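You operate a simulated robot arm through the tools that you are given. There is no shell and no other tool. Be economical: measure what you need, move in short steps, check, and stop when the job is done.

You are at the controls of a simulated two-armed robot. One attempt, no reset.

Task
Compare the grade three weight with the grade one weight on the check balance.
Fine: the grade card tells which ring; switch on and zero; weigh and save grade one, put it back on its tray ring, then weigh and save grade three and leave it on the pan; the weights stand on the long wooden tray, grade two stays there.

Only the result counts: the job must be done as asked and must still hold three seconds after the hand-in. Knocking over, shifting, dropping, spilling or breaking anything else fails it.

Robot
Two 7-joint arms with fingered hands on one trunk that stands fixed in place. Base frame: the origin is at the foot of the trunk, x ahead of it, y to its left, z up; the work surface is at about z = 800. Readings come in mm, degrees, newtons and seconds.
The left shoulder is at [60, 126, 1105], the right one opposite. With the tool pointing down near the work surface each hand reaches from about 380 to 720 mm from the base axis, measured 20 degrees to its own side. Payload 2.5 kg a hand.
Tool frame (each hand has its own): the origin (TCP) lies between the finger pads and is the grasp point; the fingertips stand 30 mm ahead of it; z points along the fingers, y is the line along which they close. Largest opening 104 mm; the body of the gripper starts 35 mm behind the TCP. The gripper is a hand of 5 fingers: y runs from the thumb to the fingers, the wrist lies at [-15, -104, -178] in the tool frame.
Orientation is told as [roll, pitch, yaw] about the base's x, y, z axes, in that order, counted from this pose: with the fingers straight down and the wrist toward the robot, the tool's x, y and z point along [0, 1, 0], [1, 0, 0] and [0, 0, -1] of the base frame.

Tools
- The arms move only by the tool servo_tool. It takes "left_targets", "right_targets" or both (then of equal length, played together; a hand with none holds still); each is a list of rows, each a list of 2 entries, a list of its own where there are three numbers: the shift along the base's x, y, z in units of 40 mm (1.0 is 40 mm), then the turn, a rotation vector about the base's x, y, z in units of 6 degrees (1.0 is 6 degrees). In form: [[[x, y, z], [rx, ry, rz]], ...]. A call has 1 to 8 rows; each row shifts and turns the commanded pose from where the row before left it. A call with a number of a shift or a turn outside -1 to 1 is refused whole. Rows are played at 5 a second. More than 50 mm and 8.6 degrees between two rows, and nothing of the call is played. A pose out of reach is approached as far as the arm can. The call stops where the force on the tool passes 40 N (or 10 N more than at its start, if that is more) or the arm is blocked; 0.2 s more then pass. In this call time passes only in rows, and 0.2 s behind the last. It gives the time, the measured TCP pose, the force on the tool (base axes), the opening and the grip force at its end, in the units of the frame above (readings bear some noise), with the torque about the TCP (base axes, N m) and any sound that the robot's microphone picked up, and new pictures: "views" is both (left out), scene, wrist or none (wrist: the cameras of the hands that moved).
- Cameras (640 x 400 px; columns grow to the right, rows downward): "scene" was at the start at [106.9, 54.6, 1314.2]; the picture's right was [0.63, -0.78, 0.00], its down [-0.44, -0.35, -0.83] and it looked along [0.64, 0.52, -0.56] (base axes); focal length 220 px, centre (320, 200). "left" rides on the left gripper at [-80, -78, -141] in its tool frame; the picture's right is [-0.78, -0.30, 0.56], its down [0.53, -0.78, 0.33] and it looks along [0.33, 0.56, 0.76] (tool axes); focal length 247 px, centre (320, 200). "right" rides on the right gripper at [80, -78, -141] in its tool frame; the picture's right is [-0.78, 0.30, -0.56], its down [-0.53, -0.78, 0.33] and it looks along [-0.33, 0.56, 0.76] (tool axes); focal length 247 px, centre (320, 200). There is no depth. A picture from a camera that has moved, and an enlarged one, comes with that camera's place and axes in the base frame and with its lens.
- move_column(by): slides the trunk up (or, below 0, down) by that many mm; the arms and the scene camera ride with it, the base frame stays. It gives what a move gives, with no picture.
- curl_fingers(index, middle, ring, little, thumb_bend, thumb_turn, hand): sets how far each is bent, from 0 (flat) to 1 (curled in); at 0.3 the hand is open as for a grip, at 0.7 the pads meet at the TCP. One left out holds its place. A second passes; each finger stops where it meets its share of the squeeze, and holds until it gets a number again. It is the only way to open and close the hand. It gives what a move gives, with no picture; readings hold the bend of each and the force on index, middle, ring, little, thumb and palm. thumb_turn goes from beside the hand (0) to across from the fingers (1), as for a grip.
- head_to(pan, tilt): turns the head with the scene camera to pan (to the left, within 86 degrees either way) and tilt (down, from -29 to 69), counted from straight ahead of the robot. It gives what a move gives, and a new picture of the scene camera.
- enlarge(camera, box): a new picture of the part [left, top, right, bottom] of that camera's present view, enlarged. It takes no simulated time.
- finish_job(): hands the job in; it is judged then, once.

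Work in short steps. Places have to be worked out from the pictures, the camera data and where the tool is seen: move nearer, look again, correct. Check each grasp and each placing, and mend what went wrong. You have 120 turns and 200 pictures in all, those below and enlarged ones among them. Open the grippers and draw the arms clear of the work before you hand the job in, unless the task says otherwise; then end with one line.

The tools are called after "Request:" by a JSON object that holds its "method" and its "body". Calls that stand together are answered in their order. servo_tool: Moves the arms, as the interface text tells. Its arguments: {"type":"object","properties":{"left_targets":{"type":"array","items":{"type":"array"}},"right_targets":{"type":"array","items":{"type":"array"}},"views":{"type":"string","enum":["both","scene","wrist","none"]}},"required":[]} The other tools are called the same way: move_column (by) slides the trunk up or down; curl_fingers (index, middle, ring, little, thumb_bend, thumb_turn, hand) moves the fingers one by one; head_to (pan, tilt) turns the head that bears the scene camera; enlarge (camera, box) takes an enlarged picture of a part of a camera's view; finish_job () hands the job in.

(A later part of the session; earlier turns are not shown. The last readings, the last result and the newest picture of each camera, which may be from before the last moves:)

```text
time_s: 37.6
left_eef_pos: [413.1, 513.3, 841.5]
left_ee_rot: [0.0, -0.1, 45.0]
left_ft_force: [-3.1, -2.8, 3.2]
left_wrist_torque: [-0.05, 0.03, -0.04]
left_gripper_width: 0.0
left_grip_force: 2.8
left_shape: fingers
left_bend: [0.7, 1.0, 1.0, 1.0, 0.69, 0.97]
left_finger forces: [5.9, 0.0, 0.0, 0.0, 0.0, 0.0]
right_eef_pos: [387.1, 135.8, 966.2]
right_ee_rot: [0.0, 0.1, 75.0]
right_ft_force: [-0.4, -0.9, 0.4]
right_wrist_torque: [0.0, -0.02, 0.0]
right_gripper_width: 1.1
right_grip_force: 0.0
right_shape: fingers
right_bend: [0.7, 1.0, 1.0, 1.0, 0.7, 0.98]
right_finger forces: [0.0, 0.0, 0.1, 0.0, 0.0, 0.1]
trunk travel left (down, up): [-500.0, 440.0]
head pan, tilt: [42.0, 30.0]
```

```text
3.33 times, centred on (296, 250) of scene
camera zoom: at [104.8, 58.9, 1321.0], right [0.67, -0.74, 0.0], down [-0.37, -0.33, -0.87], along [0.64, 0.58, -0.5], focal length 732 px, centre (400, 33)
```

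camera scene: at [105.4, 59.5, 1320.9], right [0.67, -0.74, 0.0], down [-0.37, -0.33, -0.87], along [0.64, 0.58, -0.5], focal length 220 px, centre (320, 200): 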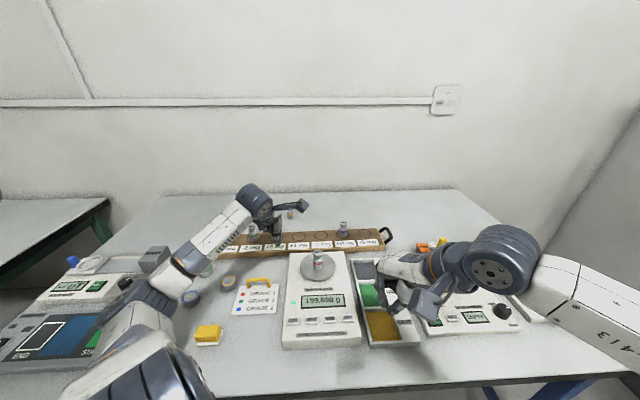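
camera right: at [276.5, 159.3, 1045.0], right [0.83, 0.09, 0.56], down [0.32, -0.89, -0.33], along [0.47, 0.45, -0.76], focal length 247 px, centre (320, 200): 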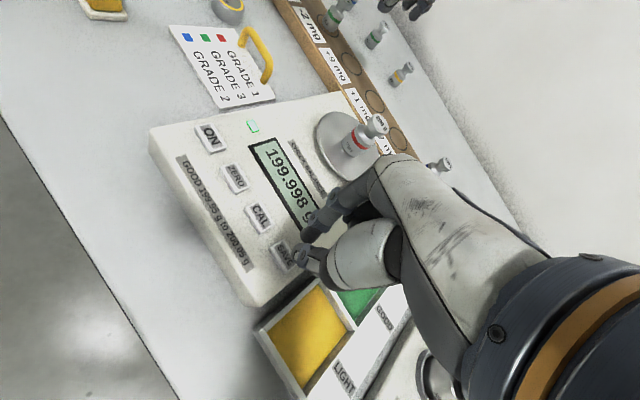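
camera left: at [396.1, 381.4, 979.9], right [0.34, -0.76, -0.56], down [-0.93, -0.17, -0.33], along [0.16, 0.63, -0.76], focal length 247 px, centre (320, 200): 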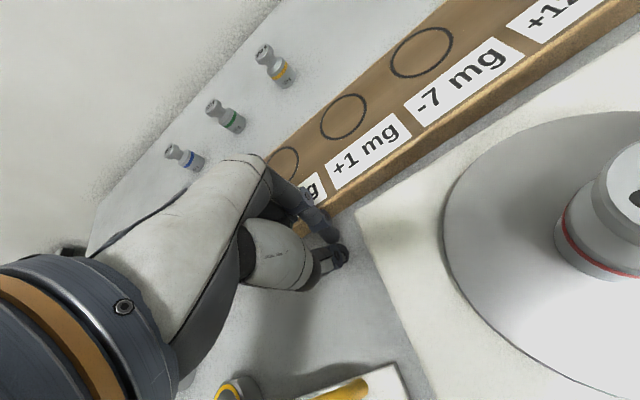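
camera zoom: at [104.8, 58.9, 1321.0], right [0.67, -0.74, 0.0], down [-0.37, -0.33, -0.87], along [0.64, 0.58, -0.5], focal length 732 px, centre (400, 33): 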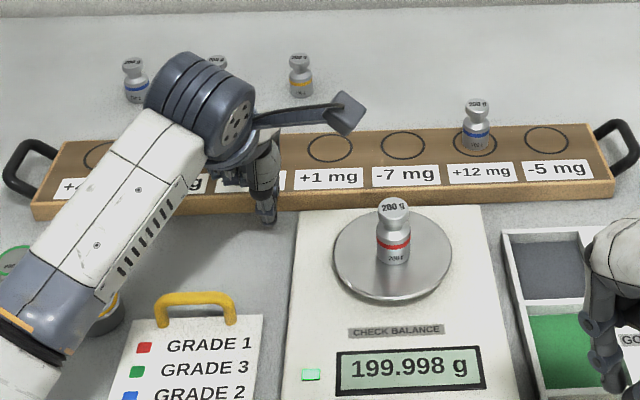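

I compare using the same zoom box I used before the tray was disturbed.

Request:
{"method": "enlarge", "body": {"camera": "scene", "box": [250, 180, 346, 250]}}

```text
5.71 times, centred on (298, 215) of scene
camera zoom: at [104.8, 58.9, 1321.0], right [0.67, -0.74, 0.0], down [-0.37, -0.33, -0.87], along [0.64, 0.58, -0.5], focal length 1255 px, centre (446, 114)
```

zoom: 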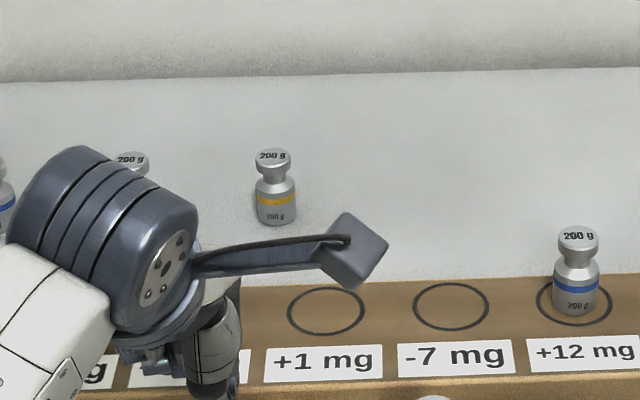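

The tray looks nearly back. I retreat the hand and compare unobstructed.

Request:
{"method": "servo_tool", "body": {"left_targets": [[[-0.25, -0.25, 0], [0, 0, 0]], [[-0.25, -0.25, 0.3], [0, 0, 0]], [[0, 0, 0.8], [0, 0, 0]], [[0, 0, 0.9], [0, 0, 0]], [[0, 0, 0.9], [0, 0, 0]], [[-0.7, 0.6, 0.5], [0, 0, 0]], [[-0.7, 0.6, 0.5], [0, 0, 0]]], "views": "none"}}

Request:
{"method": "enlarge", "body": {"camera": "scene", "box": [200, 190, 392, 310]}}

Request:
{"method": "enlarge", "body": {"camera": "scene", "box": [250, 180, 346, 250]}}

```text
time_s: 39.2
left_eef_pos: [334.1, 540.9, 993.3]
left_ee_rot: [0.0, 0.0, 45.0]
left_ft_force: [-0.3, 0.6, -0.5]
left_wrist_torque: [0.02, 0.0, 0.0]
left_gripper_width: 1.3
left_grip_force: 0.0
left_shape: fingers
left_bend: [0.7, 1.0, 1.0, 1.0, 0.7, 0.97]
left_finger forces: [0.0, 0.0, 0.0, 0.0, 0.0, 0.0]
right_eef_pos: [387.4, 136.3, 964.9]
right_ee_rot: [0.0, 0.0, 75.0]
right_ft_force: [-0.6, 0.0, -0.1]
right_wrist_torque: [0.02, 0.02, 0.0]
right_gripper_width: 0.7
right_grip_force: 0.0
right_shape: fingers
right_bend: [0.7, 1.0, 1.0, 1.0, 0.7, 0.98]
right_finger forces: [0.1, 0.0, 0.0, 0.0, 0.1, 0.0]
trunk travel left (down, up): [-500.0, 440.0]
head pan, tilt: [42.0, 30.0]
```

```text
3.33 times, centred on (296, 250) of scene
camera zoom: at [105.2, 59.5, 1320.9], right [0.67, -0.74, 0.0], down [-0.37, -0.33, -0.87], along [0.64, 0.58, -0.5], focal length 732 px, centre (400, 33)
```

zoom: 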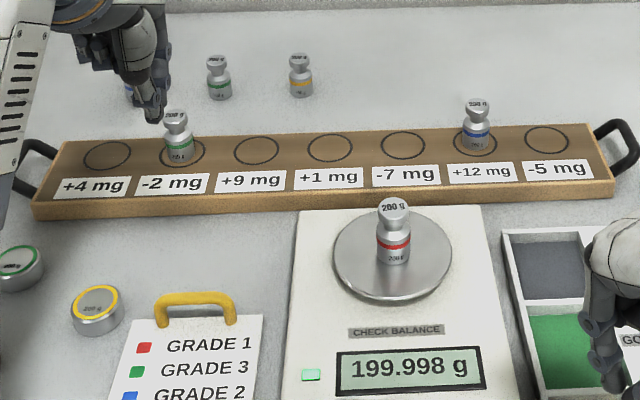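

```text
5.71 times, centred on (298, 215) of scene
camera zoom: at [105.2, 59.5, 1320.9], right [0.67, -0.74, 0.0], down [-0.37, -0.33, -0.87], along [0.64, 0.58, -0.5], focal length 1255 px, centre (446, 114)
```

zoom: 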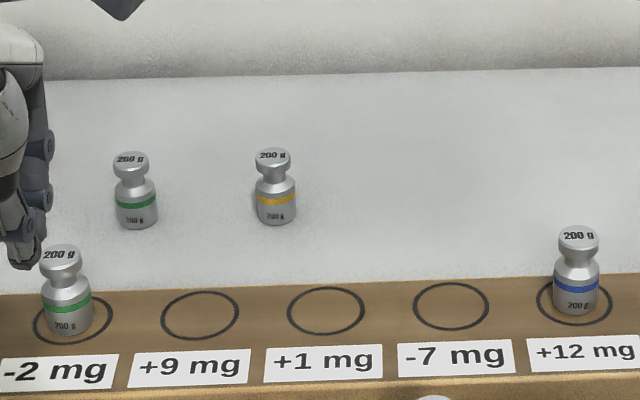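

The tray is back within about 2 mm of its original place. Next I preshape a narrower opening (about 44 mm) and go back over the pan for the red weight.

Request:
{"method": "curl_fingers", "body": {"hand": "left", "index": 0.53, "middle": 0.53, "thumb_bend": 0.53}}

Request:
{"method": "servo_tool", "body": {"left_targets": [[[0.485, -0.92, 0], [0, 0, 0]], [[0.485, -0.92, 0], [0, 0, 0]], [[0.485, -0.92, 0], [0, 0, 0]], [[0.485, -0.92, 0], [0, 0, 0]], [[0.485, -0.92, 0], [0, 0, 0]]], "views": "none"}}

Request:
{"method": "enlarge", "body": {"camera": "left", "box": [240, 150, 480, 350]}}

```text
time_s: 40.2
left_eef_pos: [334.4, 539.8, 992.8]
left_ee_rot: [0.0, 0.0, 45.0]
left_ft_force: [0.2, -0.9, -0.7]
left_wrist_torque: [0.03, -0.02, -0.01]
left_gripper_width: 43.9
left_grip_force: 0.1
left_shape: fingers
left_bend: [0.53, 0.53, 1.0, 1.0, 0.53, 0.97]
left_finger forces: [0.0, 0.0, 0.0, 0.1, 0.0, 0.0]
right_eef_pos: [387.6, 136.7, 964.1]
right_ee_rot: [0.1, 0.0, 75.0]
right_ft_force: [-0.3, -0.6, -0.1]
right_wrist_torque: [-0.02, -0.01, -0.03]
right_gripper_width: 0.8
right_grip_force: 0.1
right_shape: fingers
right_bend: [0.7, 1.0, 1.0, 1.0, 0.7, 0.98]
right_finger forces: [0.1, 0.1, 0.0, 0.1, 0.1, 0.1]
trunk travel left (down, up): [-500.0, 440.0]
head pan, tilt: [42.0, 30.0]
```

```text
time_s: 41.5
left_eef_pos: [432.2, 354.3, 993.1]
left_ee_rot: [-0.1, 0.0, 45.1]
left_ft_force: [-0.2, 0.2, 0.3]
left_wrist_torque: [0.0, -0.02, 0.0]
left_gripper_width: 43.7
left_grip_force: 0.1
left_shape: fingers
left_bend: [0.53, 0.53, 1.0, 1.0, 0.53, 0.97]
left_finger forces: [0.0, 0.1, 0.0, 0.1, 0.0, 0.0]
right_eef_pos: [387.7, 138.1, 965.4]
right_ee_rot: [0.0, 0.0, 75.0]
right_ft_force: [-0.4, 0.5, 0.1]
right_wrist_torque: [0.03, 0.03, 0.01]
right_gripper_width: 0.7
right_grip_force: 0.1
right_shape: fingers
right_bend: [0.7, 1.0, 1.0, 1.0, 0.7, 0.98]
right_finger forces: [0.0, 0.0, 0.0, 0.1, 0.1, 0.1]
trunk travel left (down, up): [-500.0, 440.0]
head pan, tilt: [42.0, 30.0]
```

```text
2.00 times, centred on (360, 250) of left
camera zoom: at [435.1, 242.5, 1133.8], right [0.34, -0.76, -0.56], down [-0.93, -0.17, -0.33], along [0.16, 0.63, -0.76], focal length 494 px, centre (240, 100)
```

zoom: 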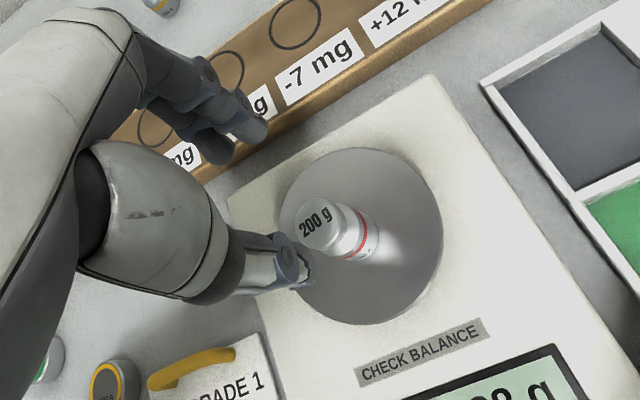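

The weight is at about (432,353), centred. I descend to grip it a little higher (TCP about 897).

Request:
{"method": "servo_tool", "body": {"left_targets": [[[0, 0, -0.8], [0, 0, 0]], [[0, 0, -0.6], [0, 0, 0]], [[0, 0, -0.5], [0, 0, 0]], [[0, 0, -0.48], [0, 0, 0]]], "views": "none"}}

Request:
{"method": "enlarge", "body": {"camera": "left", "box": [240, 150, 440, 300]}}

```text
time_s: 42.5
left_eef_pos: [433.2, 355.6, 901.8]
left_ee_rot: [-0.1, 0.0, 45.0]
left_ft_force: [-0.5, -0.2, -0.2]
left_wrist_torque: [0.0, 0.02, -0.06]
left_gripper_width: 43.9
left_grip_force: 0.0
left_shape: fingers
left_bend: [0.53, 0.53, 1.0, 1.0, 0.53, 0.97]
left_finger forces: [0.0, 0.0, 0.0, 0.1, 0.0, 0.1]
right_eef_pos: [386.9, 137.3, 966.8]
right_ee_rot: [0.0, 0.0, 75.0]
right_ft_force: [1.7, 0.4, 0.2]
right_wrist_torque: [-0.01, 0.01, 0.0]
right_gripper_width: 1.0
right_grip_force: 0.1
right_shape: fingers
right_bend: [0.7, 1.0, 1.0, 1.0, 0.7, 0.98]
right_finger forces: [0.0, 0.1, 0.1, 0.0, 0.0, 0.1]
trunk travel left (down, up): [-500.0, 440.0]
head pan, tilt: [42.0, 30.0]
```

```text
2.67 times, centred on (340, 225) of left
camera zoom: at [434.9, 243.9, 1042.2], right [0.34, -0.76, -0.56], down [-0.93, -0.17, -0.33], along [0.16, 0.63, -0.76], focal length 659 px, centre (267, 133)
```

zoom: 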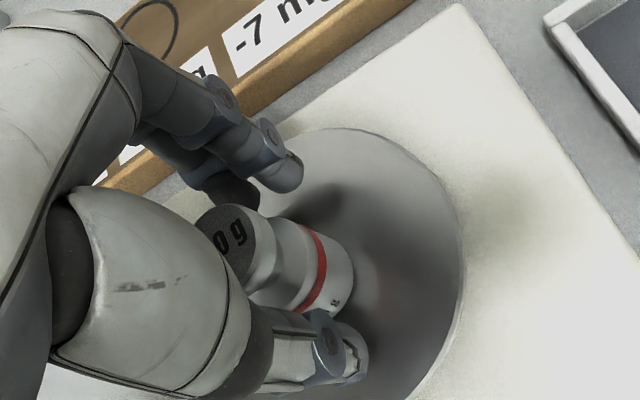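

Centred; I lower 5 mm more and close.

Request:
{"method": "servo_tool", "body": {"left_targets": [[[0, 0, -0.12], [0, 0, 0]]], "views": "none"}}

Request:
{"method": "curl_fingers", "body": {"hand": "left", "index": 0.67, "middle": 0.67, "thumb_bend": 0.67}}

Request:
{"method": "servo_tool", "body": {"left_targets": [[[0, 0, 0.1], [0, 0, 0]], [[0, 0, 0.3], [0, 0, 0]], [[0, 0, 0.7], [0, 0, 0]], [[0, 0, 0.7], [0, 0, 0]]], "views": "both"}}

```text
time_s: 42.9
left_eef_pos: [433.9, 356.3, 898.6]
left_ee_rot: [0.0, -0.2, 45.0]
left_ft_force: [-0.1, -0.1, 0.3]
left_wrist_torque: [-0.04, -0.03, -0.03]
left_gripper_width: 43.7
left_grip_force: 0.0
left_shape: fingers
left_bend: [0.53, 0.53, 1.0, 1.0, 0.53, 0.97]
left_finger forces: [0.1, 0.0, 0.0, 0.0, 0.1, 0.0]
right_eef_pos: [387.2, 136.5, 966.4]
right_ee_rot: [0.0, 0.1, 75.1]
right_ft_force: [0.9, 0.7, 0.2]
right_wrist_torque: [0.02, -0.04, -0.04]
right_gripper_width: 0.7
right_grip_force: 0.1
right_shape: fingers
right_bend: [0.7, 1.0, 1.0, 1.0, 0.7, 0.98]
right_finger forces: [0.1, 0.1, 0.0, 0.1, 0.1, 0.1]
trunk travel left (down, up): [-500.0, 440.0]
head pan, tilt: [42.0, 30.0]
```

```text
time_s: 43.9
left_eef_pos: [432.7, 355.8, 897.5]
left_ee_rot: [0.0, 0.0, 45.0]
left_ft_force: [1.1, 0.2, -0.1]
left_wrist_torque: [0.02, 0.0, -0.01]
left_gripper_width: 18.9
left_grip_force: 4.4
left_shape: fingers
left_bend: [0.64, 0.64, 1.0, 1.0, 0.62, 0.97]
left_finger forces: [2.1, 2.9, 0.0, 0.1, 4.2, 0.1]
right_eef_pos: [387.8, 136.8, 965.8]
right_ee_rot: [0.0, 0.0, 75.1]
right_ft_force: [-0.3, 0.2, -0.9]
right_wrist_torque: [0.02, 0.0, -0.02]
right_gripper_width: 0.8
right_grip_force: 0.1
right_shape: fingers
right_bend: [0.7, 1.0, 1.0, 1.0, 0.7, 0.98]
right_finger forces: [0.0, 0.1, 0.0, 0.0, 0.0, 0.0]
trunk travel left (down, up): [-500.0, 440.0]
head pan, tilt: [42.0, 30.0]
```

```text
time_s: 44.9
left_eef_pos: [431.3, 357.3, 968.0]
left_ee_rot: [-0.1, 0.1, 44.9]
left_ft_force: [0.4, -0.2, -2.9]
left_wrist_torque: [0.02, -0.01, 0.02]
left_gripper_width: 19.1
left_grip_force: 4.6
left_shape: fingers
left_bend: [0.64, 0.64, 1.0, 1.0, 0.62, 0.97]
left_finger forces: [2.0, 2.5, 0.0, 0.0, 4.2, 0.0]
right_eef_pos: [386.7, 136.8, 964.7]
right_ee_rot: [-0.1, -0.1, 75.0]
right_ft_force: [0.1, -1.3, 1.0]
right_wrist_torque: [-0.03, -0.03, -0.02]
right_gripper_width: 0.8
right_grip_force: 0.0
right_shape: fingers
right_bend: [0.7, 1.0, 1.0, 1.0, 0.7, 0.98]
right_finger forces: [0.0, 0.1, 0.1, 0.0, 0.0, 0.1]
trunk travel left (down, up): [-500.0, 440.0]
head pan, tilt: [42.0, 30.0]
camera scene: at [105.3, 59.5, 1320.8], right [0.67, -0.74, 0.0], down [-0.37, -0.33, -0.87], along [0.64, 0.58, -0.5], focal length 220 px, centre (320, 200)
camera left: at [433.8, 245.9, 1109.2], right [0.34, -0.76, -0.56], down [-0.93, -0.17, -0.33], along [0.16, 0.63, -0.76], focal length 247 px, centre (320, 200)
```

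scene: 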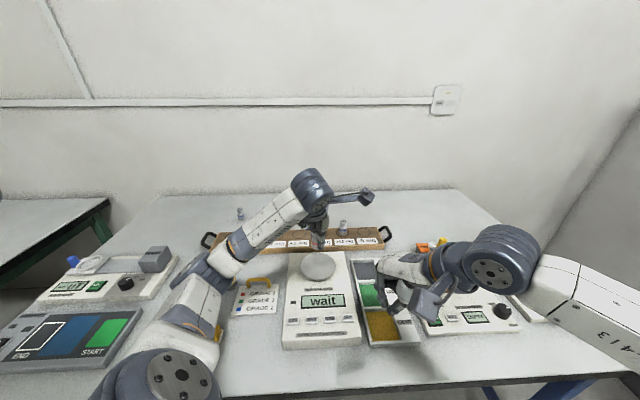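
left: 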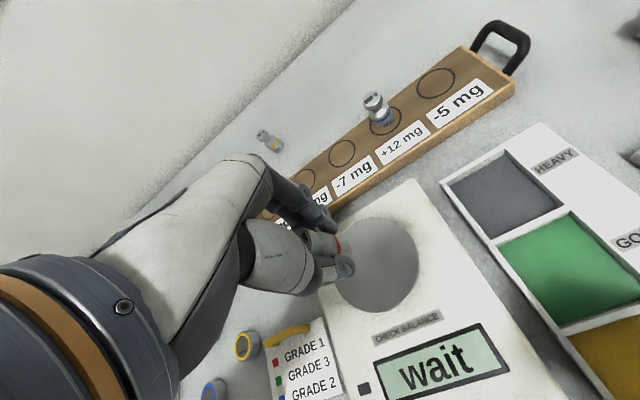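

Red is held and lifted. I carry it back above the +1 mg ring.

Request:
{"method": "servo_tool", "body": {"left_targets": [[[0.354, 0.704, 0], [0, 0, 0]], [[0.354, 0.704, 0], [0, 0, 0]], [[0.354, 0.704, 0], [0, 0, 0]], [[0.354, 0.704, 0], [0, 0, 0]], [[0.354, 0.704, 0], [0, 0, 0]], [[0.354, 0.704, 0], [0, 0, 0]]], "views": "both"}}

Request:
{"method": "enlarge", "body": {"camera": "left", "box": [260, 160, 460, 310]}}

Request:
{"method": "enlarge", "body": {"camera": "scene", "box": [250, 180, 346, 250]}}

```text
time_s: 46.2
left_eef_pos: [520.9, 528.1, 968.4]
left_ee_rot: [0.0, 0.0, 45.0]
left_ft_force: [-0.1, -0.4, -1.8]
left_wrist_torque: [0.02, -0.01, 0.0]
left_gripper_width: 18.9
left_grip_force: 3.5
left_shape: fingers
left_bend: [0.64, 0.65, 1.0, 1.0, 0.62, 0.97]
left_finger forces: [2.0, 2.5, 0.0, 0.1, 4.1, 0.1]
right_eef_pos: [387.6, 135.4, 965.3]
right_ee_rot: [0.1, -0.1, 75.0]
right_ft_force: [-0.6, 0.0, 0.5]
right_wrist_torque: [0.01, 0.01, 0.03]
right_gripper_width: 0.7
right_grip_force: 0.0
right_shape: fingers
right_bend: [0.7, 1.0, 1.0, 1.0, 0.7, 0.98]
right_finger forces: [0.0, 0.0, 0.0, 0.0, 0.1, 0.1]
trunk travel left (down, up): [-500.0, 440.0]
head pan, tilt: [42.0, 30.0]
camera scene: at [105.6, 59.6, 1320.8], right [0.67, -0.74, 0.0], down [-0.37, -0.33, -0.87], along [0.64, 0.58, -0.5], focal length 220 px, centre (320, 200)
camera left: at [523.1, 415.8, 1108.7], right [0.34, -0.76, -0.56], down [-0.93, -0.17, -0.33], along [0.16, 0.63, -0.76], focal length 247 px, centre (320, 200)
```

scene: 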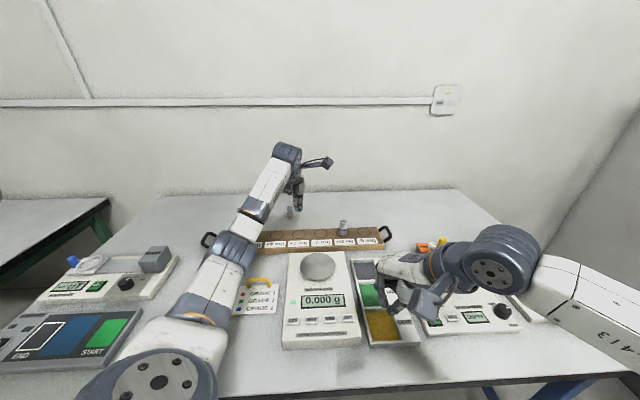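
left: 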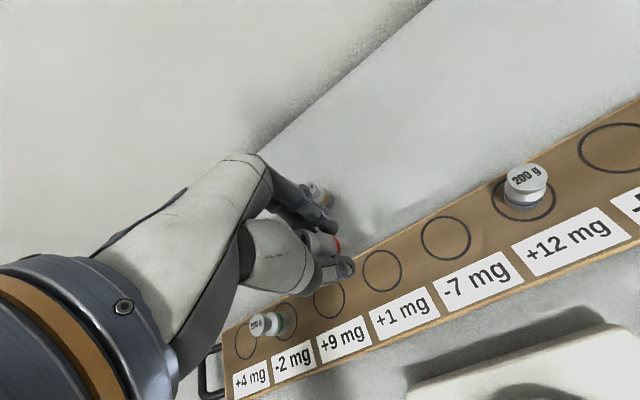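

```text
2.67 times, centred on (360, 235) of left
camera zoom: at [523.1, 415.8, 1108.7], right [0.34, -0.76, -0.56], down [-0.93, -0.17, -0.33], along [0.16, 0.63, -0.76], focal length 659 px, centre (213, 107)
```

zoom: 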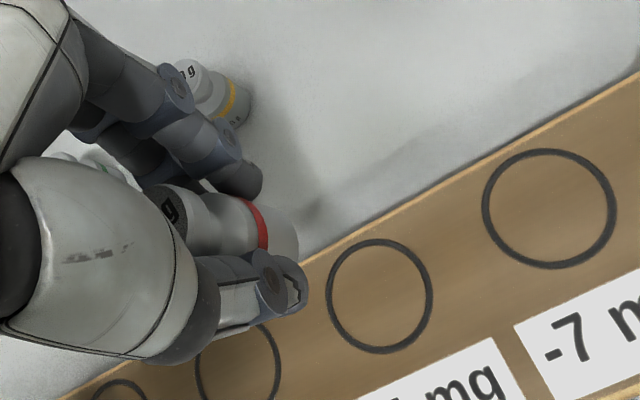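

```text
5.71 times, centred on (298, 215) of scene
camera zoom: at [105.6, 59.6, 1320.8], right [0.67, -0.74, 0.0], down [-0.37, -0.33, -0.87], along [0.64, 0.58, -0.5], focal length 1255 px, centre (446, 114)
```

zoom: 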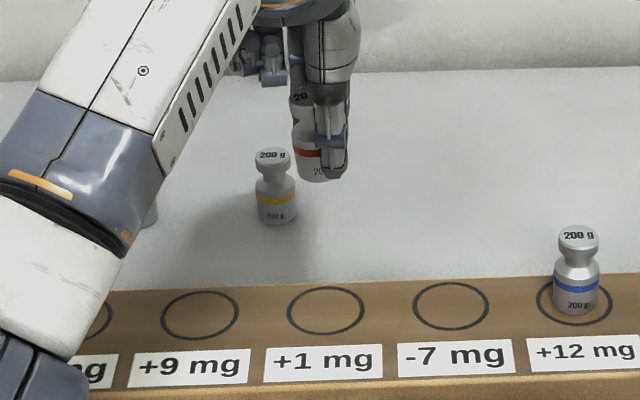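

The +1 ring is at about (518,526) with the weight nearly above it. I align and lower to just above the tray.

Request:
{"method": "servo_tool", "body": {"left_targets": [[[-0.1, 0.05, -0.7], [0, 0, 0]], [[0, 0, -0.7], [0, 0, 0]], [[0, 0, -0.6], [0, 0, 0]], [[0, 0, -0.35], [0, 0, 0]]], "views": "none"}}

Request:
{"method": "enlarge", "body": {"camera": "left", "box": [240, 150, 440, 300]}}

Request:
{"method": "enlarge", "body": {"camera": "scene", "box": [250, 180, 346, 250]}}

```text
time_s: 47.2
left_eef_pos: [515.6, 526.5, 875.1]
left_ee_rot: [-0.1, 0.0, 45.0]
left_ft_force: [-0.4, 0.9, -2.3]
left_wrist_torque: [-0.01, -0.03, -0.01]
left_gripper_width: 19.1
left_grip_force: 3.9
left_shape: fingers
left_bend: [0.64, 0.65, 1.0, 1.0, 0.62, 0.97]
left_finger forces: [1.9, 2.5, 0.1, 0.0, 4.0, 0.0]
right_eef_pos: [387.9, 137.1, 965.2]
right_ee_rot: [0.0, 0.0, 75.1]
right_ft_force: [0.4, -0.6, 0.8]
right_wrist_torque: [0.0, -0.01, 0.0]
right_gripper_width: 1.1
right_grip_force: 0.0
right_shape: fingers
right_bend: [0.7, 1.0, 1.0, 1.0, 0.7, 0.98]
right_finger forces: [0.0, 0.1, 0.0, 0.1, 0.0, 0.0]
trunk travel left (down, up): [-500.0, 440.0]
head pan, tilt: [42.0, 30.0]
```

```text
2.67 times, centred on (340, 225) of left
camera zoom: at [517.8, 415.5, 1015.6], right [0.34, -0.76, -0.56], down [-0.93, -0.17, -0.33], along [0.16, 0.63, -0.76], focal length 659 px, centre (267, 133)
```

zoom: 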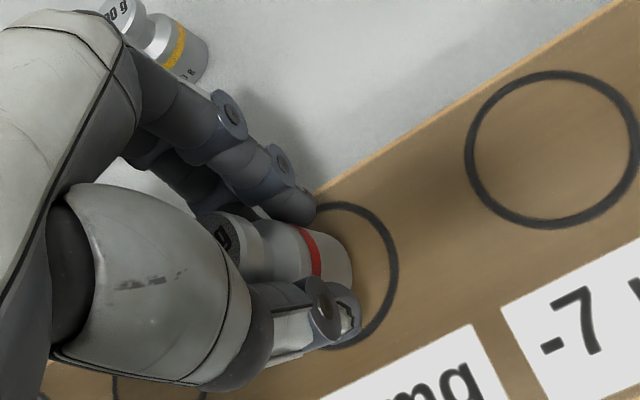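

```text
5.71 times, centred on (298, 215) of scene
camera zoom: at [105.5, 59.7, 1320.8], right [0.67, -0.74, 0.0], down [-0.37, -0.33, -0.87], along [0.64, 0.58, -0.5], focal length 1255 px, centre (446, 114)
```

zoom: 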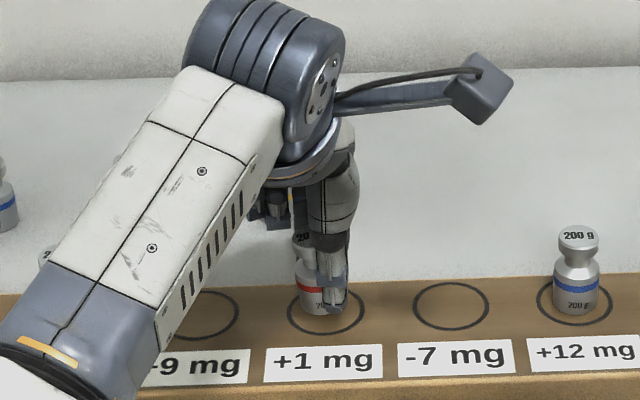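

Good alignment; small correction and gentle lowering to the tray.

Request:
{"method": "servo_tool", "body": {"left_targets": [[[0.06, 0.02, -0.1], [0, 0, 0]], [[0, 0, -0.07], [0, 0, 0]], [[0, 0, -0.07], [0, 0, 0]]], "views": "none"}}

Request:
{"method": "enlarge", "body": {"camera": "left", "box": [240, 150, 440, 300]}}

```text
time_s: 48.0
left_eef_pos: [517.9, 528.7, 865.7]
left_ee_rot: [-0.2, -0.1, 45.0]
left_ft_force: [0.6, -0.1, -0.4]
left_wrist_torque: [-0.01, -0.01, -0.01]
left_gripper_width: 19.2
left_grip_force: 4.2
left_shape: fingers
left_bend: [0.64, 0.65, 1.0, 1.0, 0.62, 0.97]
left_finger forces: [2.0, 2.6, 0.1, 0.0, 4.2, 0.0]
right_eef_pos: [387.5, 136.1, 965.6]
right_ee_rot: [0.1, 0.1, 74.9]
right_ft_force: [0.2, 0.7, -0.4]
right_wrist_torque: [-0.02, 0.01, 0.02]
right_gripper_width: 1.0
right_grip_force: 0.1
right_shape: fingers
right_bend: [0.7, 1.0, 1.0, 1.0, 0.7, 0.98]
right_finger forces: [0.0, 0.0, 0.1, 0.0, 0.0, 0.0]
trunk travel left (down, up): [-500.0, 440.0]
head pan, tilt: [42.0, 30.0]
```

```text
2.67 times, centred on (340, 225) of left
camera zoom: at [520.4, 417.4, 1006.3], right [0.34, -0.76, -0.56], down [-0.93, -0.17, -0.33], along [0.16, 0.63, -0.76], focal length 659 px, centre (267, 133)
```

zoom: 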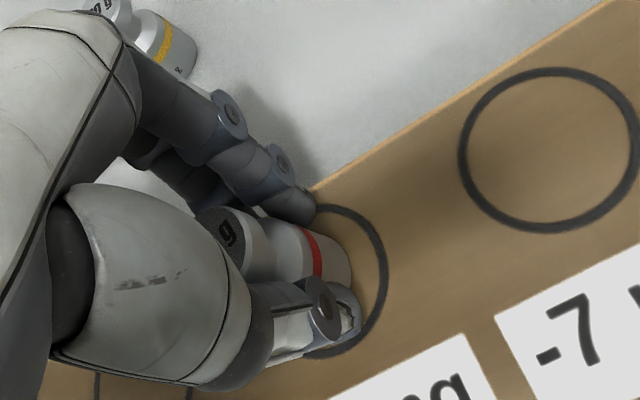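

Force shows the weight just starting to be carried by the tray. I lower 2 mm more.

Request:
{"method": "servo_tool", "body": {"left_targets": [[[0, 0, -0.05], [0, 0, 0]]], "views": "none"}}

```text
time_s: 48.5
left_eef_pos: [517.3, 528.4, 864.3]
left_ee_rot: [0.0, -0.1, 45.0]
left_ft_force: [0.2, -0.1, 2.1]
left_wrist_torque: [0.01, -0.01, 0.01]
left_gripper_width: 18.7
left_grip_force: 4.8
left_shape: fingers
left_bend: [0.64, 0.65, 1.0, 1.0, 0.63, 0.97]
left_finger forces: [2.1, 3.1, 0.1, 0.0, 4.4, 0.0]
right_eef_pos: [386.6, 136.4, 965.1]
right_ee_rot: [0.0, -0.1, 75.0]
right_ft_force: [-0.2, 0.0, 0.5]
right_wrist_torque: [0.0, 0.02, 0.02]
right_gripper_width: 0.8
right_grip_force: 0.1
right_shape: fingers
right_bend: [0.7, 1.0, 1.0, 1.0, 0.7, 0.98]
right_finger forces: [0.1, 0.1, 0.0, 0.1, 0.0, 0.0]
trunk travel left (down, up): [-500.0, 440.0]
head pan, tilt: [42.0, 30.0]
```

The weight is seated. I open only a little (to about 39 mm) to stay off the tray edge, and then rise.

Request:
{"method": "curl_fingers", "body": {"hand": "left", "index": 0.55, "middle": 0.55, "thumb_bend": 0.55}}

Request:
{"method": "servo_tool", "body": {"left_targets": [[[0, 0, 0.1], [0, 0, 0]], [[0, 0, 0.2], [0, 0, 0]], [[0, 0, 0.5], [0, 0, 0]], [[0, 0, 0.7], [0, 0, 0]], [[0, 0, 0.7], [0, 0, 0]], [[0, 0, 0.5], [0, 0, 0]]], "views": "both"}}

Request:
{"method": "enlarge", "body": {"camera": "scene", "box": [200, 190, 392, 310]}}

Request:
{"method": "enlarge", "body": {"camera": "left", "box": [240, 180, 480, 350]}}

```text
time_s: 49.5
left_eef_pos: [517.2, 529.4, 863.1]
left_ee_rot: [0.0, 0.1, 45.0]
left_ft_force: [0.7, -0.6, -0.6]
left_wrist_torque: [0.0, -0.01, 0.01]
left_gripper_width: 38.7
left_grip_force: 0.0
left_shape: fingers
left_bend: [0.55, 0.55, 1.0, 1.0, 0.55, 0.97]
left_finger forces: [0.0, 0.0, 0.0, 0.0, 0.0, 0.0]
right_eef_pos: [387.8, 136.9, 965.3]
right_ee_rot: [0.1, 0.0, 75.0]
right_ft_force: [-0.7, -0.4, 1.3]
right_wrist_torque: [-0.01, 0.0, 0.01]
right_gripper_width: 0.7
right_grip_force: 0.1
right_shape: fingers
right_bend: [0.7, 1.0, 1.0, 1.0, 0.7, 0.98]
right_finger forces: [0.0, 0.0, 0.1, 0.0, 0.0, 0.0]
trunk travel left (down, up): [-500.0, 440.0]
head pan, tilt: [42.0, 30.0]
```

```text
time_s: 50.9
left_eef_pos: [518.0, 530.8, 971.2]
left_ee_rot: [0.0, 0.0, 45.0]
left_ft_force: [-0.2, 1.2, -1.0]
left_wrist_torque: [0.01, 0.0, 0.0]
left_gripper_width: 38.7
left_grip_force: 0.0
left_shape: fingers
left_bend: [0.55, 0.55, 1.0, 1.0, 0.55, 0.97]
left_finger forces: [0.0, 0.0, 0.1, 0.0, 0.1, 0.0]
right_eef_pos: [387.9, 136.3, 964.4]
right_ee_rot: [0.0, 0.1, 74.9]
right_ft_force: [-0.3, -0.6, 0.4]
right_wrist_torque: [0.0, -0.02, 0.0]
right_gripper_width: 0.6
right_grip_force: 0.0
right_shape: fingers
right_bend: [0.7, 1.0, 1.0, 1.0, 0.7, 0.98]
right_finger forces: [0.0, 0.0, 0.1, 0.1, 0.0, 0.1]
trunk travel left (down, up): [-500.0, 440.0]
head pan, tilt: [42.0, 30.0]
camera scene: at [105.2, 59.3, 1320.8], right [0.67, -0.74, 0.0], down [-0.37, -0.33, -0.87], along [0.64, 0.58, -0.5], focal length 220 px, centre (320, 200)
camera left: at [520.1, 418.0, 1111.7], right [0.34, -0.76, -0.56], down [-0.93, -0.17, -0.33], along [0.16, 0.63, -0.76], focal length 247 px, centre (320, 200)
```

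scene: 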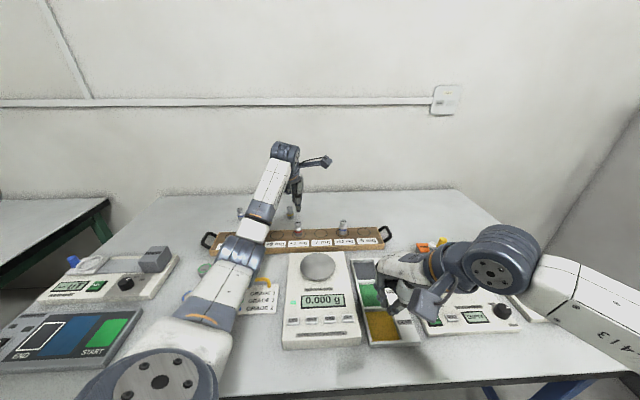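
left: 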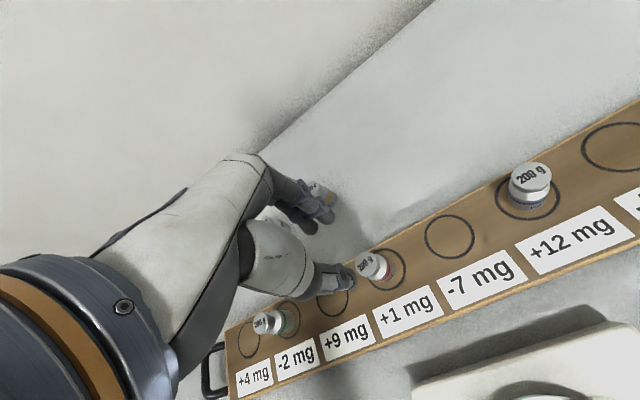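

```text
3.33 times, centred on (296, 250) of scene
camera zoom: at [105.2, 59.3, 1320.8], right [0.67, -0.74, 0.0], down [-0.37, -0.33, -0.87], along [0.64, 0.58, -0.5], focal length 732 px, centre (400, 33)
```

zoom: 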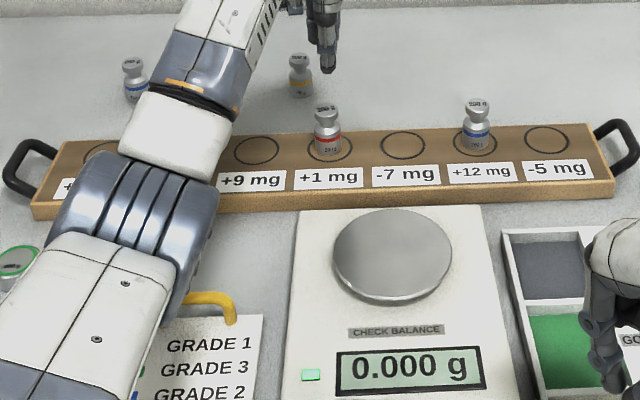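

```text
2.35 times, centred on (360, 265) of left
camera zoom: at [520.1, 418.0, 1111.7], right [0.34, -0.76, -0.56], down [-0.93, -0.17, -0.33], along [0.16, 0.63, -0.76], focal length 581 px, centre (226, 47)
```

zoom: 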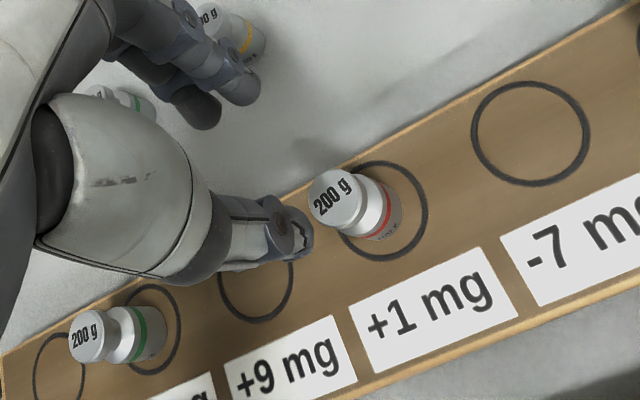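

Red stands in its ring and the balance reads 0.000 g. Next I move above the green weight at about (404,635).

Request:
{"method": "servo_tool", "body": {"left_targets": [[[-0.71, 0.64, 0], [0, 0, 0]], [[-0.71, 0.64, 0], [0, 0, 0]], [[-0.71, 0.64, 0], [0, 0, 0]], [[-0.71, 0.64, 0], [0, 0, 0]]], "views": "both"}}

Request:
{"method": "enlarge", "body": {"camera": "left", "box": [240, 160, 480, 310]}}

```text
time_s: 51.9
left_eef_pos: [404.6, 630.4, 971.5]
left_ee_rot: [0.0, 0.0, 45.0]
left_ft_force: [-0.4, 0.1, 0.7]
left_wrist_torque: [-0.03, -0.02, -0.03]
left_gripper_width: 38.8
left_grip_force: 0.0
left_shape: fingers
left_bend: [0.55, 0.55, 1.0, 1.0, 0.55, 0.97]
left_finger forces: [0.0, 0.0, 0.1, 0.0, 0.0, 0.1]
right_eef_pos: [387.2, 135.9, 966.3]
right_ee_rot: [0.0, 0.0, 75.0]
right_ft_force: [-0.2, 0.1, -0.2]
right_wrist_torque: [-0.03, 0.0, 0.02]
right_gripper_width: 0.9
right_grip_force: 0.1
right_shape: fingers
right_bend: [0.7, 1.0, 1.0, 1.0, 0.7, 0.98]
right_finger forces: [0.0, 0.0, 0.0, 0.0, 0.0, 0.0]
trunk travel left (down, up): [-500.0, 440.0]
head pan, tilt: [42.0, 30.0]
camera scene: at [105.2, 59.5, 1320.9], right [0.67, -0.74, 0.0], down [-0.37, -0.33, -0.87], along [0.64, 0.58, -0.5], focal length 220 px, centre (320, 200)
camera left: at [407.3, 518.1, 1111.4], right [0.34, -0.76, -0.56], down [-0.93, -0.17, -0.33], along [0.16, 0.63, -0.76], focal length 247 px, centre (320, 200)
```

scene: 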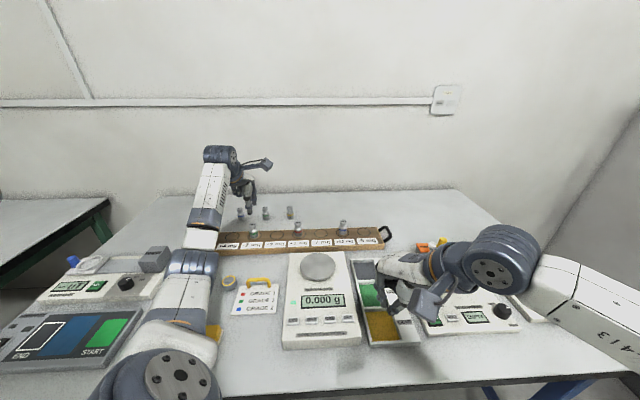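
left: 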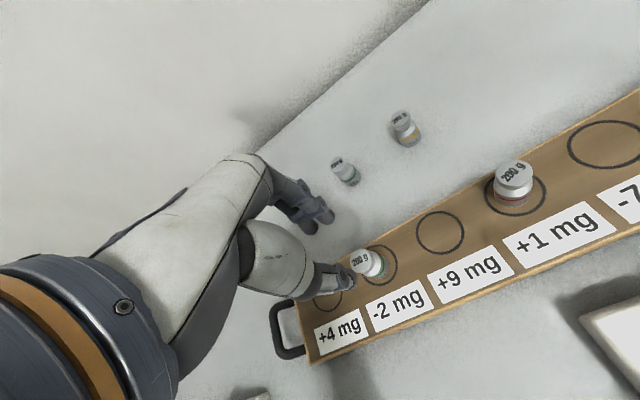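

```text
2.67 times, centred on (360, 235) of left
camera zoom: at [407.3, 518.1, 1111.4], right [0.34, -0.76, -0.56], down [-0.93, -0.17, -0.33], along [0.16, 0.63, -0.76], focal length 659 px, centre (213, 107)
```

zoom: 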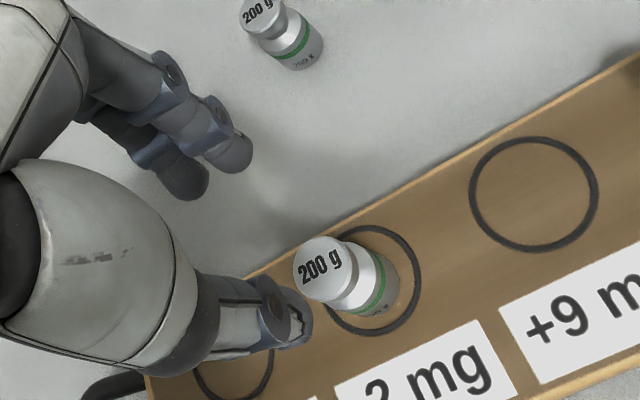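

Green is at about (404.5,633). I widen slightly, correct 2.5 mm and descend partway.

Request:
{"method": "curl_fingers", "body": {"hand": "left", "index": 0.53, "middle": 0.53, "thumb_bend": 0.53}}

Request:
{"method": "servo_tool", "body": {"left_targets": [[[0, 0.07, -0.7], [0, 0, 0]], [[0, 0, -0.7], [0, 0, 0]], [[0, 0, -0.1], [0, 0, 0]]], "views": "none"}}

Request:
{"method": "enlarge", "body": {"camera": "left", "box": [240, 150, 440, 300]}}

Request:
{"method": "enlarge", "body": {"camera": "scene", "box": [200, 170, 296, 250]}}

```text
time_s: 52.9
left_eef_pos: [406.1, 629.6, 970.3]
left_ee_rot: [-0.1, 0.0, 45.0]
left_ft_force: [0.5, 0.8, 0.1]
left_wrist_torque: [0.01, -0.02, 0.02]
left_gripper_width: 43.5
left_grip_force: 0.1
left_shape: fingers
left_bend: [0.53, 0.53, 1.0, 1.0, 0.53, 0.97]
left_finger forces: [0.0, 0.0, 0.1, 0.0, 0.1, 0.1]
right_eef_pos: [388.3, 137.6, 966.0]
right_ee_rot: [-0.1, 0.0, 75.0]
right_ft_force: [-1.1, -0.1, 0.4]
right_wrist_torque: [0.01, -0.02, 0.0]
right_gripper_width: 0.9
right_grip_force: 0.1
right_shape: fingers
right_bend: [0.7, 1.0, 1.0, 1.0, 0.7, 0.98]
right_finger forces: [0.1, 0.1, 0.1, 0.1, 0.0, 0.1]
trunk travel left (down, up): [-500.0, 440.0]
head pan, tilt: [42.0, 30.0]
```

```text
time_s: 53.6
left_eef_pos: [405.8, 635.3, 909.7]
left_ee_rot: [-0.1, 0.0, 45.0]
left_ft_force: [-0.2, -0.5, 0.3]
left_wrist_torque: [0.01, -0.03, 0.0]
left_gripper_width: 44.1
left_grip_force: 0.2
left_shape: fingers
left_bend: [0.53, 0.53, 1.0, 1.0, 0.53, 0.97]
left_finger forces: [0.0, 0.0, 0.1, 0.0, 0.0, 0.0]
right_eef_pos: [387.2, 137.5, 964.8]
right_ee_rot: [-0.1, 0.0, 75.1]
right_ft_force: [1.1, -0.1, -0.2]
right_wrist_torque: [-0.03, 0.01, 0.01]
right_gripper_width: 0.6
right_grip_force: 0.0
right_shape: fingers
right_bend: [0.7, 1.0, 1.0, 1.0, 0.7, 0.98]
right_finger forces: [0.0, 0.1, 0.0, 0.1, 0.0, 0.0]
trunk travel left (down, up): [-500.0, 440.0]
head pan, tilt: [42.0, 30.0]
```

```text
2.67 times, centred on (340, 225) of left
camera zoom: at [408.1, 522.4, 1050.4], right [0.34, -0.76, -0.56], down [-0.93, -0.17, -0.33], along [0.16, 0.63, -0.76], focal length 659 px, centre (267, 133)
```

zoom: 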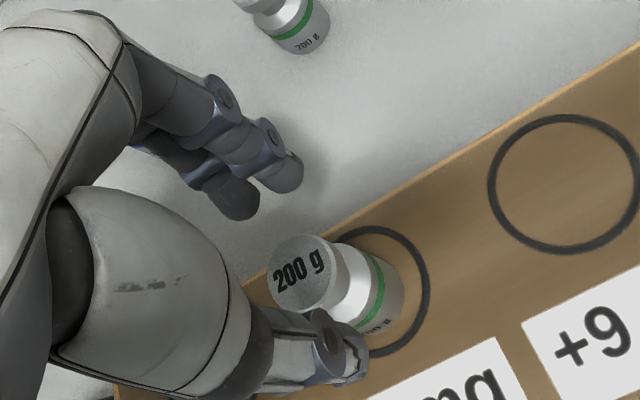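

```text
5.00 times, centred on (248, 210) of scene
camera zoom: at [105.3, 59.4, 1320.9], right [0.67, -0.74, 0.0], down [-0.37, -0.33, -0.87], along [0.64, 0.58, -0.5], focal length 1098 px, centre (680, 150)
```

zoom: 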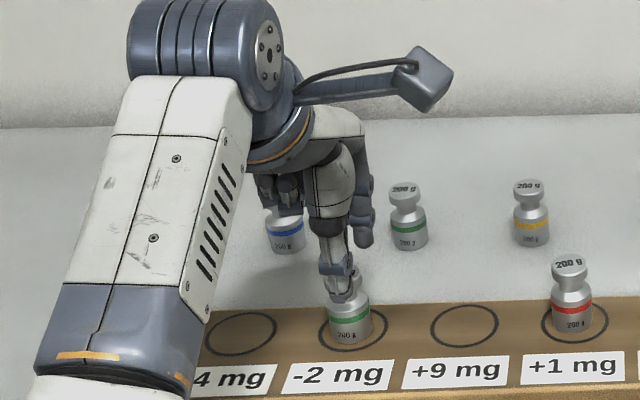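

Aligned within about 1 mm. I descend to grasp height, TCP about 864.

Request:
{"method": "servo_tool", "body": {"left_targets": [[[0, 0, -0.5], [0, 0, 0]], [[0, 0, -0.4], [0, 0, 0]], [[0, 0, -0.22], [0, 0, 0]]], "views": "none"}}

Request:
{"method": "enlarge", "body": {"camera": "left", "box": [240, 150, 440, 300]}}

```text
time_s: 54.5
left_eef_pos: [403.4, 634.7, 865.1]
left_ee_rot: [0.0, 0.0, 45.0]
left_ft_force: [-0.1, 0.0, 0.0]
left_wrist_torque: [0.0, -0.01, 0.0]
left_gripper_width: 43.8
left_grip_force: 0.0
left_shape: fingers
left_bend: [0.53, 0.53, 1.0, 1.0, 0.53, 0.97]
left_finger forces: [0.0, 0.1, 0.1, 0.1, 0.1, 0.1]
right_eef_pos: [386.4, 137.3, 964.7]
right_ee_rot: [0.0, 0.0, 75.0]
right_ft_force: [0.0, 0.8, 0.6]
right_wrist_torque: [-0.01, 0.01, 0.04]
right_gripper_width: 1.0
right_grip_force: 0.0
right_shape: fingers
right_bend: [0.7, 1.0, 1.0, 1.0, 0.7, 0.98]
right_finger forces: [0.0, 0.0, 0.1, 0.0, 0.0, 0.0]
trunk travel left (down, up): [-500.0, 440.0]
head pan, tilt: [42.0, 30.0]
```

```text
2.67 times, centred on (340, 225) of left
camera zoom: at [406.6, 522.7, 1005.5], right [0.34, -0.76, -0.56], down [-0.93, -0.17, -0.33], along [0.16, 0.63, -0.76], focal length 659 px, centre (267, 133)
```

zoom: 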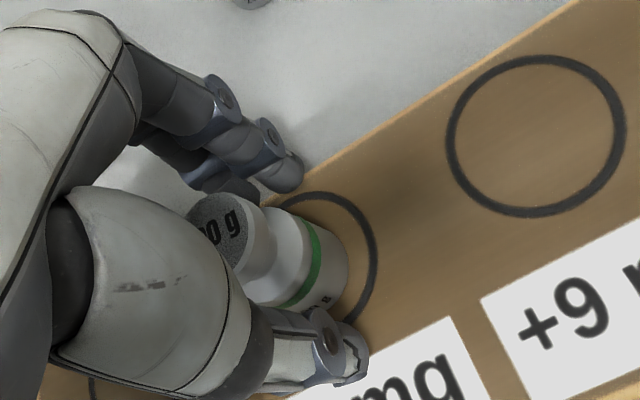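

Looks good with no contact. I close the fingers.

Request:
{"method": "curl_fingers", "body": {"hand": "left", "index": 0.67, "middle": 0.67, "thumb_bend": 0.67}}

Request:
{"method": "enlarge", "body": {"camera": "left", "box": [240, 150, 440, 300]}}

```text
time_s: 55.5
left_eef_pos: [404.6, 634.1, 864.9]
left_ee_rot: [0.1, 0.0, 45.0]
left_ft_force: [0.2, 0.6, 1.0]
left_wrist_torque: [0.02, 0.0, 0.01]
left_gripper_width: 20.0
left_grip_force: 4.7
left_shape: fingers
left_bend: [0.63, 0.64, 1.0, 1.0, 0.62, 0.97]
left_finger forces: [2.4, 2.7, 0.1, 0.1, 4.5, 0.0]
right_eef_pos: [387.7, 135.9, 965.1]
right_ee_rot: [-0.1, -0.1, 75.0]
right_ft_force: [-0.7, -0.2, 0.1]
right_wrist_torque: [-0.03, 0.03, -0.02]
right_gripper_width: 0.8
right_grip_force: 0.0
right_shape: fingers
right_bend: [0.7, 1.0, 1.0, 1.0, 0.7, 0.98]
right_finger forces: [0.0, 0.0, 0.1, 0.1, 0.0, 0.0]
trunk travel left (down, up): [-500.0, 440.0]
head pan, tilt: [42.0, 30.0]
```

```text
2.67 times, centred on (340, 225) of left
camera zoom: at [406.6, 522.7, 1005.5], right [0.34, -0.76, -0.56], down [-0.93, -0.17, -0.33], along [0.16, 0.63, -0.76], focal length 659 px, centre (267, 133)
```

zoom: 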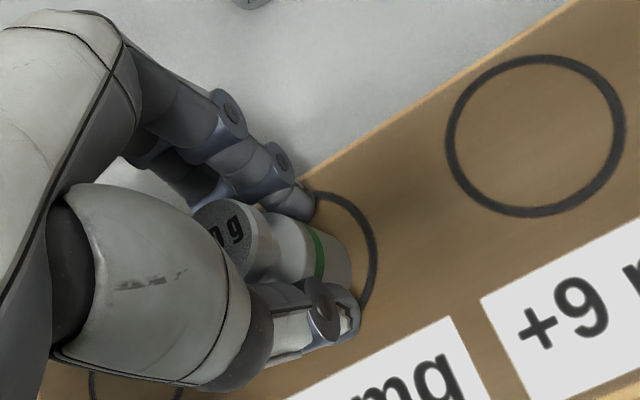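

The tray did not move. I lift and carry green toward the pan.

Request:
{"method": "servo_tool", "body": {"left_targets": [[[0, 0, 0.1], [0, 0, 0]], [[0, 0, 0.3], [0, 0, 0]], [[0, 0, 0.7], [0, 0, 0]], [[0, 0, 0.8], [0, 0, 0]], [[0, 0, 0.75], [0, 0, 0]]], "views": "none"}}

Request:
{"method": "servo_tool", "body": {"left_targets": [[[0.1, -0.99, 0], [0, 0, 0]], [[0.1, -0.99, 0], [0, 0, 0]], [[0.1, -0.99, 0], [0, 0, 0]], [[0.1, -0.99, 0], [0, 0, 0]], [[0.1, -0.99, 0], [0, 0, 0]], [[0.1, -0.99, 0], [0, 0, 0]], [[0.1, -0.99, 0], [0, 0, 0]]], "views": "both"}}

```text
time_s: 56.6
left_eef_pos: [405.0, 632.3, 970.9]
left_ee_rot: [0.1, 0.1, 45.0]
left_ft_force: [-0.3, -0.3, -2.6]
left_wrist_torque: [-0.04, 0.03, -0.02]
left_gripper_width: 20.1
left_grip_force: 4.5
left_shape: fingers
left_bend: [0.63, 0.64, 1.0, 1.0, 0.62, 0.97]
left_finger forces: [2.1, 2.6, 0.0, 0.0, 4.6, 0.1]
right_eef_pos: [386.5, 135.6, 965.1]
right_ee_rot: [0.0, -0.1, 75.0]
right_ft_force: [-0.2, -0.1, -0.8]
right_wrist_torque: [0.01, -0.02, 0.02]
right_gripper_width: 0.7
right_grip_force: 0.1
right_shape: fingers
right_bend: [0.7, 1.0, 1.0, 1.0, 0.7, 0.98]
right_finger forces: [0.0, 0.0, 0.0, 0.0, 0.0, 0.0]
trunk travel left (down, up): [-500.0, 440.0]
head pan, tilt: [42.0, 30.0]
```

```text
time_s: 58.2
left_eef_pos: [432.1, 358.5, 972.7]
left_ee_rot: [0.1, 0.1, 45.0]
left_ft_force: [-0.3, 0.0, -3.1]
left_wrist_torque: [0.01, -0.01, -0.01]
left_gripper_width: 20.0
left_grip_force: 4.6
left_shape: fingers
left_bend: [0.64, 0.65, 1.0, 1.0, 0.62, 0.97]
left_finger forces: [2.3, 2.6, 0.1, 0.1, 4.5, 0.0]
right_eef_pos: [387.5, 136.9, 964.8]
right_ee_rot: [-0.1, 0.0, 75.0]
right_ft_force: [-0.4, 0.1, 0.0]
right_wrist_torque: [0.01, 0.02, 0.01]
right_gripper_width: 0.6
right_grip_force: 0.1
right_shape: fingers
right_bend: [0.7, 1.0, 1.0, 1.0, 0.7, 0.98]
right_finger forces: [0.0, 0.1, 0.1, 0.0, 0.1, 0.1]
trunk travel left (down, up): [-500.0, 440.0]
head pan, tilt: [42.0, 30.0]
camera scene: at [105.3, 59.5, 1320.8], right [0.67, -0.74, 0.0], down [-0.37, -0.33, -0.87], along [0.64, 0.58, -0.5], focal length 220 px, centre (320, 200)
camera left: at [433.8, 246.4, 1112.3], right [0.34, -0.76, -0.56], down [-0.93, -0.17, -0.33], along [0.16, 0.63, -0.76], focal length 247 px, centre (320, 200)
```

scene: 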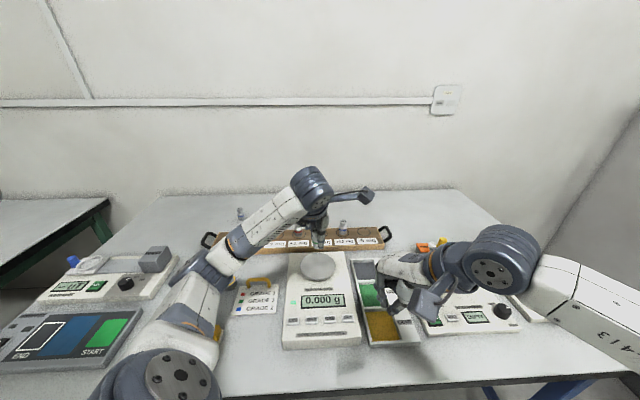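
left: 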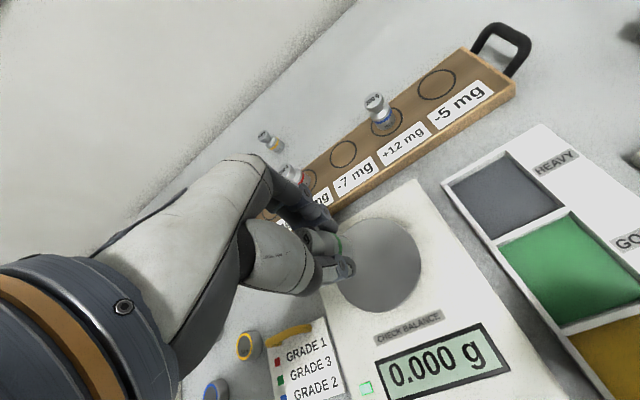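

Over the pan, display 0.000 g. I lower to just above contact (expected TCP about 898).

Request:
{"method": "servo_tool", "body": {"left_targets": [[[0, -0.05, -0.7], [0, 0, 0]], [[0, 0, -0.6], [0, 0, 0]], [[0, 0, -0.4], [0, 0, 0]], [[0, 0, -0.12], [0, 0, 0]], [[0, 0, -0.06], [0, 0, 0]]], "views": "none"}}

Request:
{"method": "enlarge", "body": {"camera": "scene", "box": [270, 230, 366, 310]}}

```text
time_s: 59.5
left_eef_pos: [432.5, 356.1, 897.3]
left_ee_rot: [-0.1, 0.0, 44.9]
left_ft_force: [0.1, -1.1, 2.4]
left_wrist_torque: [-0.05, 0.03, 0.02]
left_gripper_width: 19.5
left_grip_force: 4.8
left_shape: fingers
left_bend: [0.64, 0.65, 1.0, 1.0, 0.62, 0.97]
left_finger forces: [2.3, 2.7, 0.0, 0.0, 5.1, 0.1]
right_eef_pos: [387.1, 136.1, 964.8]
right_ee_rot: [0.1, 0.0, 75.0]
right_ft_force: [0.2, -0.1, 0.1]
right_wrist_torque: [-0.03, 0.03, 0.0]
right_gripper_width: 0.9
right_grip_force: 0.0
right_shape: fingers
right_bend: [0.7, 1.0, 1.0, 1.0, 0.7, 0.98]
right_finger forces: [0.0, 0.1, 0.1, 0.0, 0.0, 0.1]
trunk travel left (down, up): [-500.0, 440.0]
head pan, tilt: [42.0, 30.0]
```

```text
5.00 times, centred on (318, 270) of scene
camera zoom: at [105.2, 59.3, 1320.9], right [0.67, -0.74, 0.0], down [-0.37, -0.33, -0.87], along [0.64, 0.58, -0.5], focal length 1098 px, centre (330, -150)
```

zoom: 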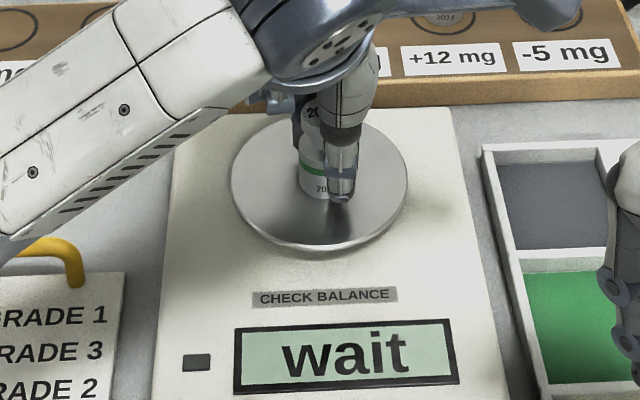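

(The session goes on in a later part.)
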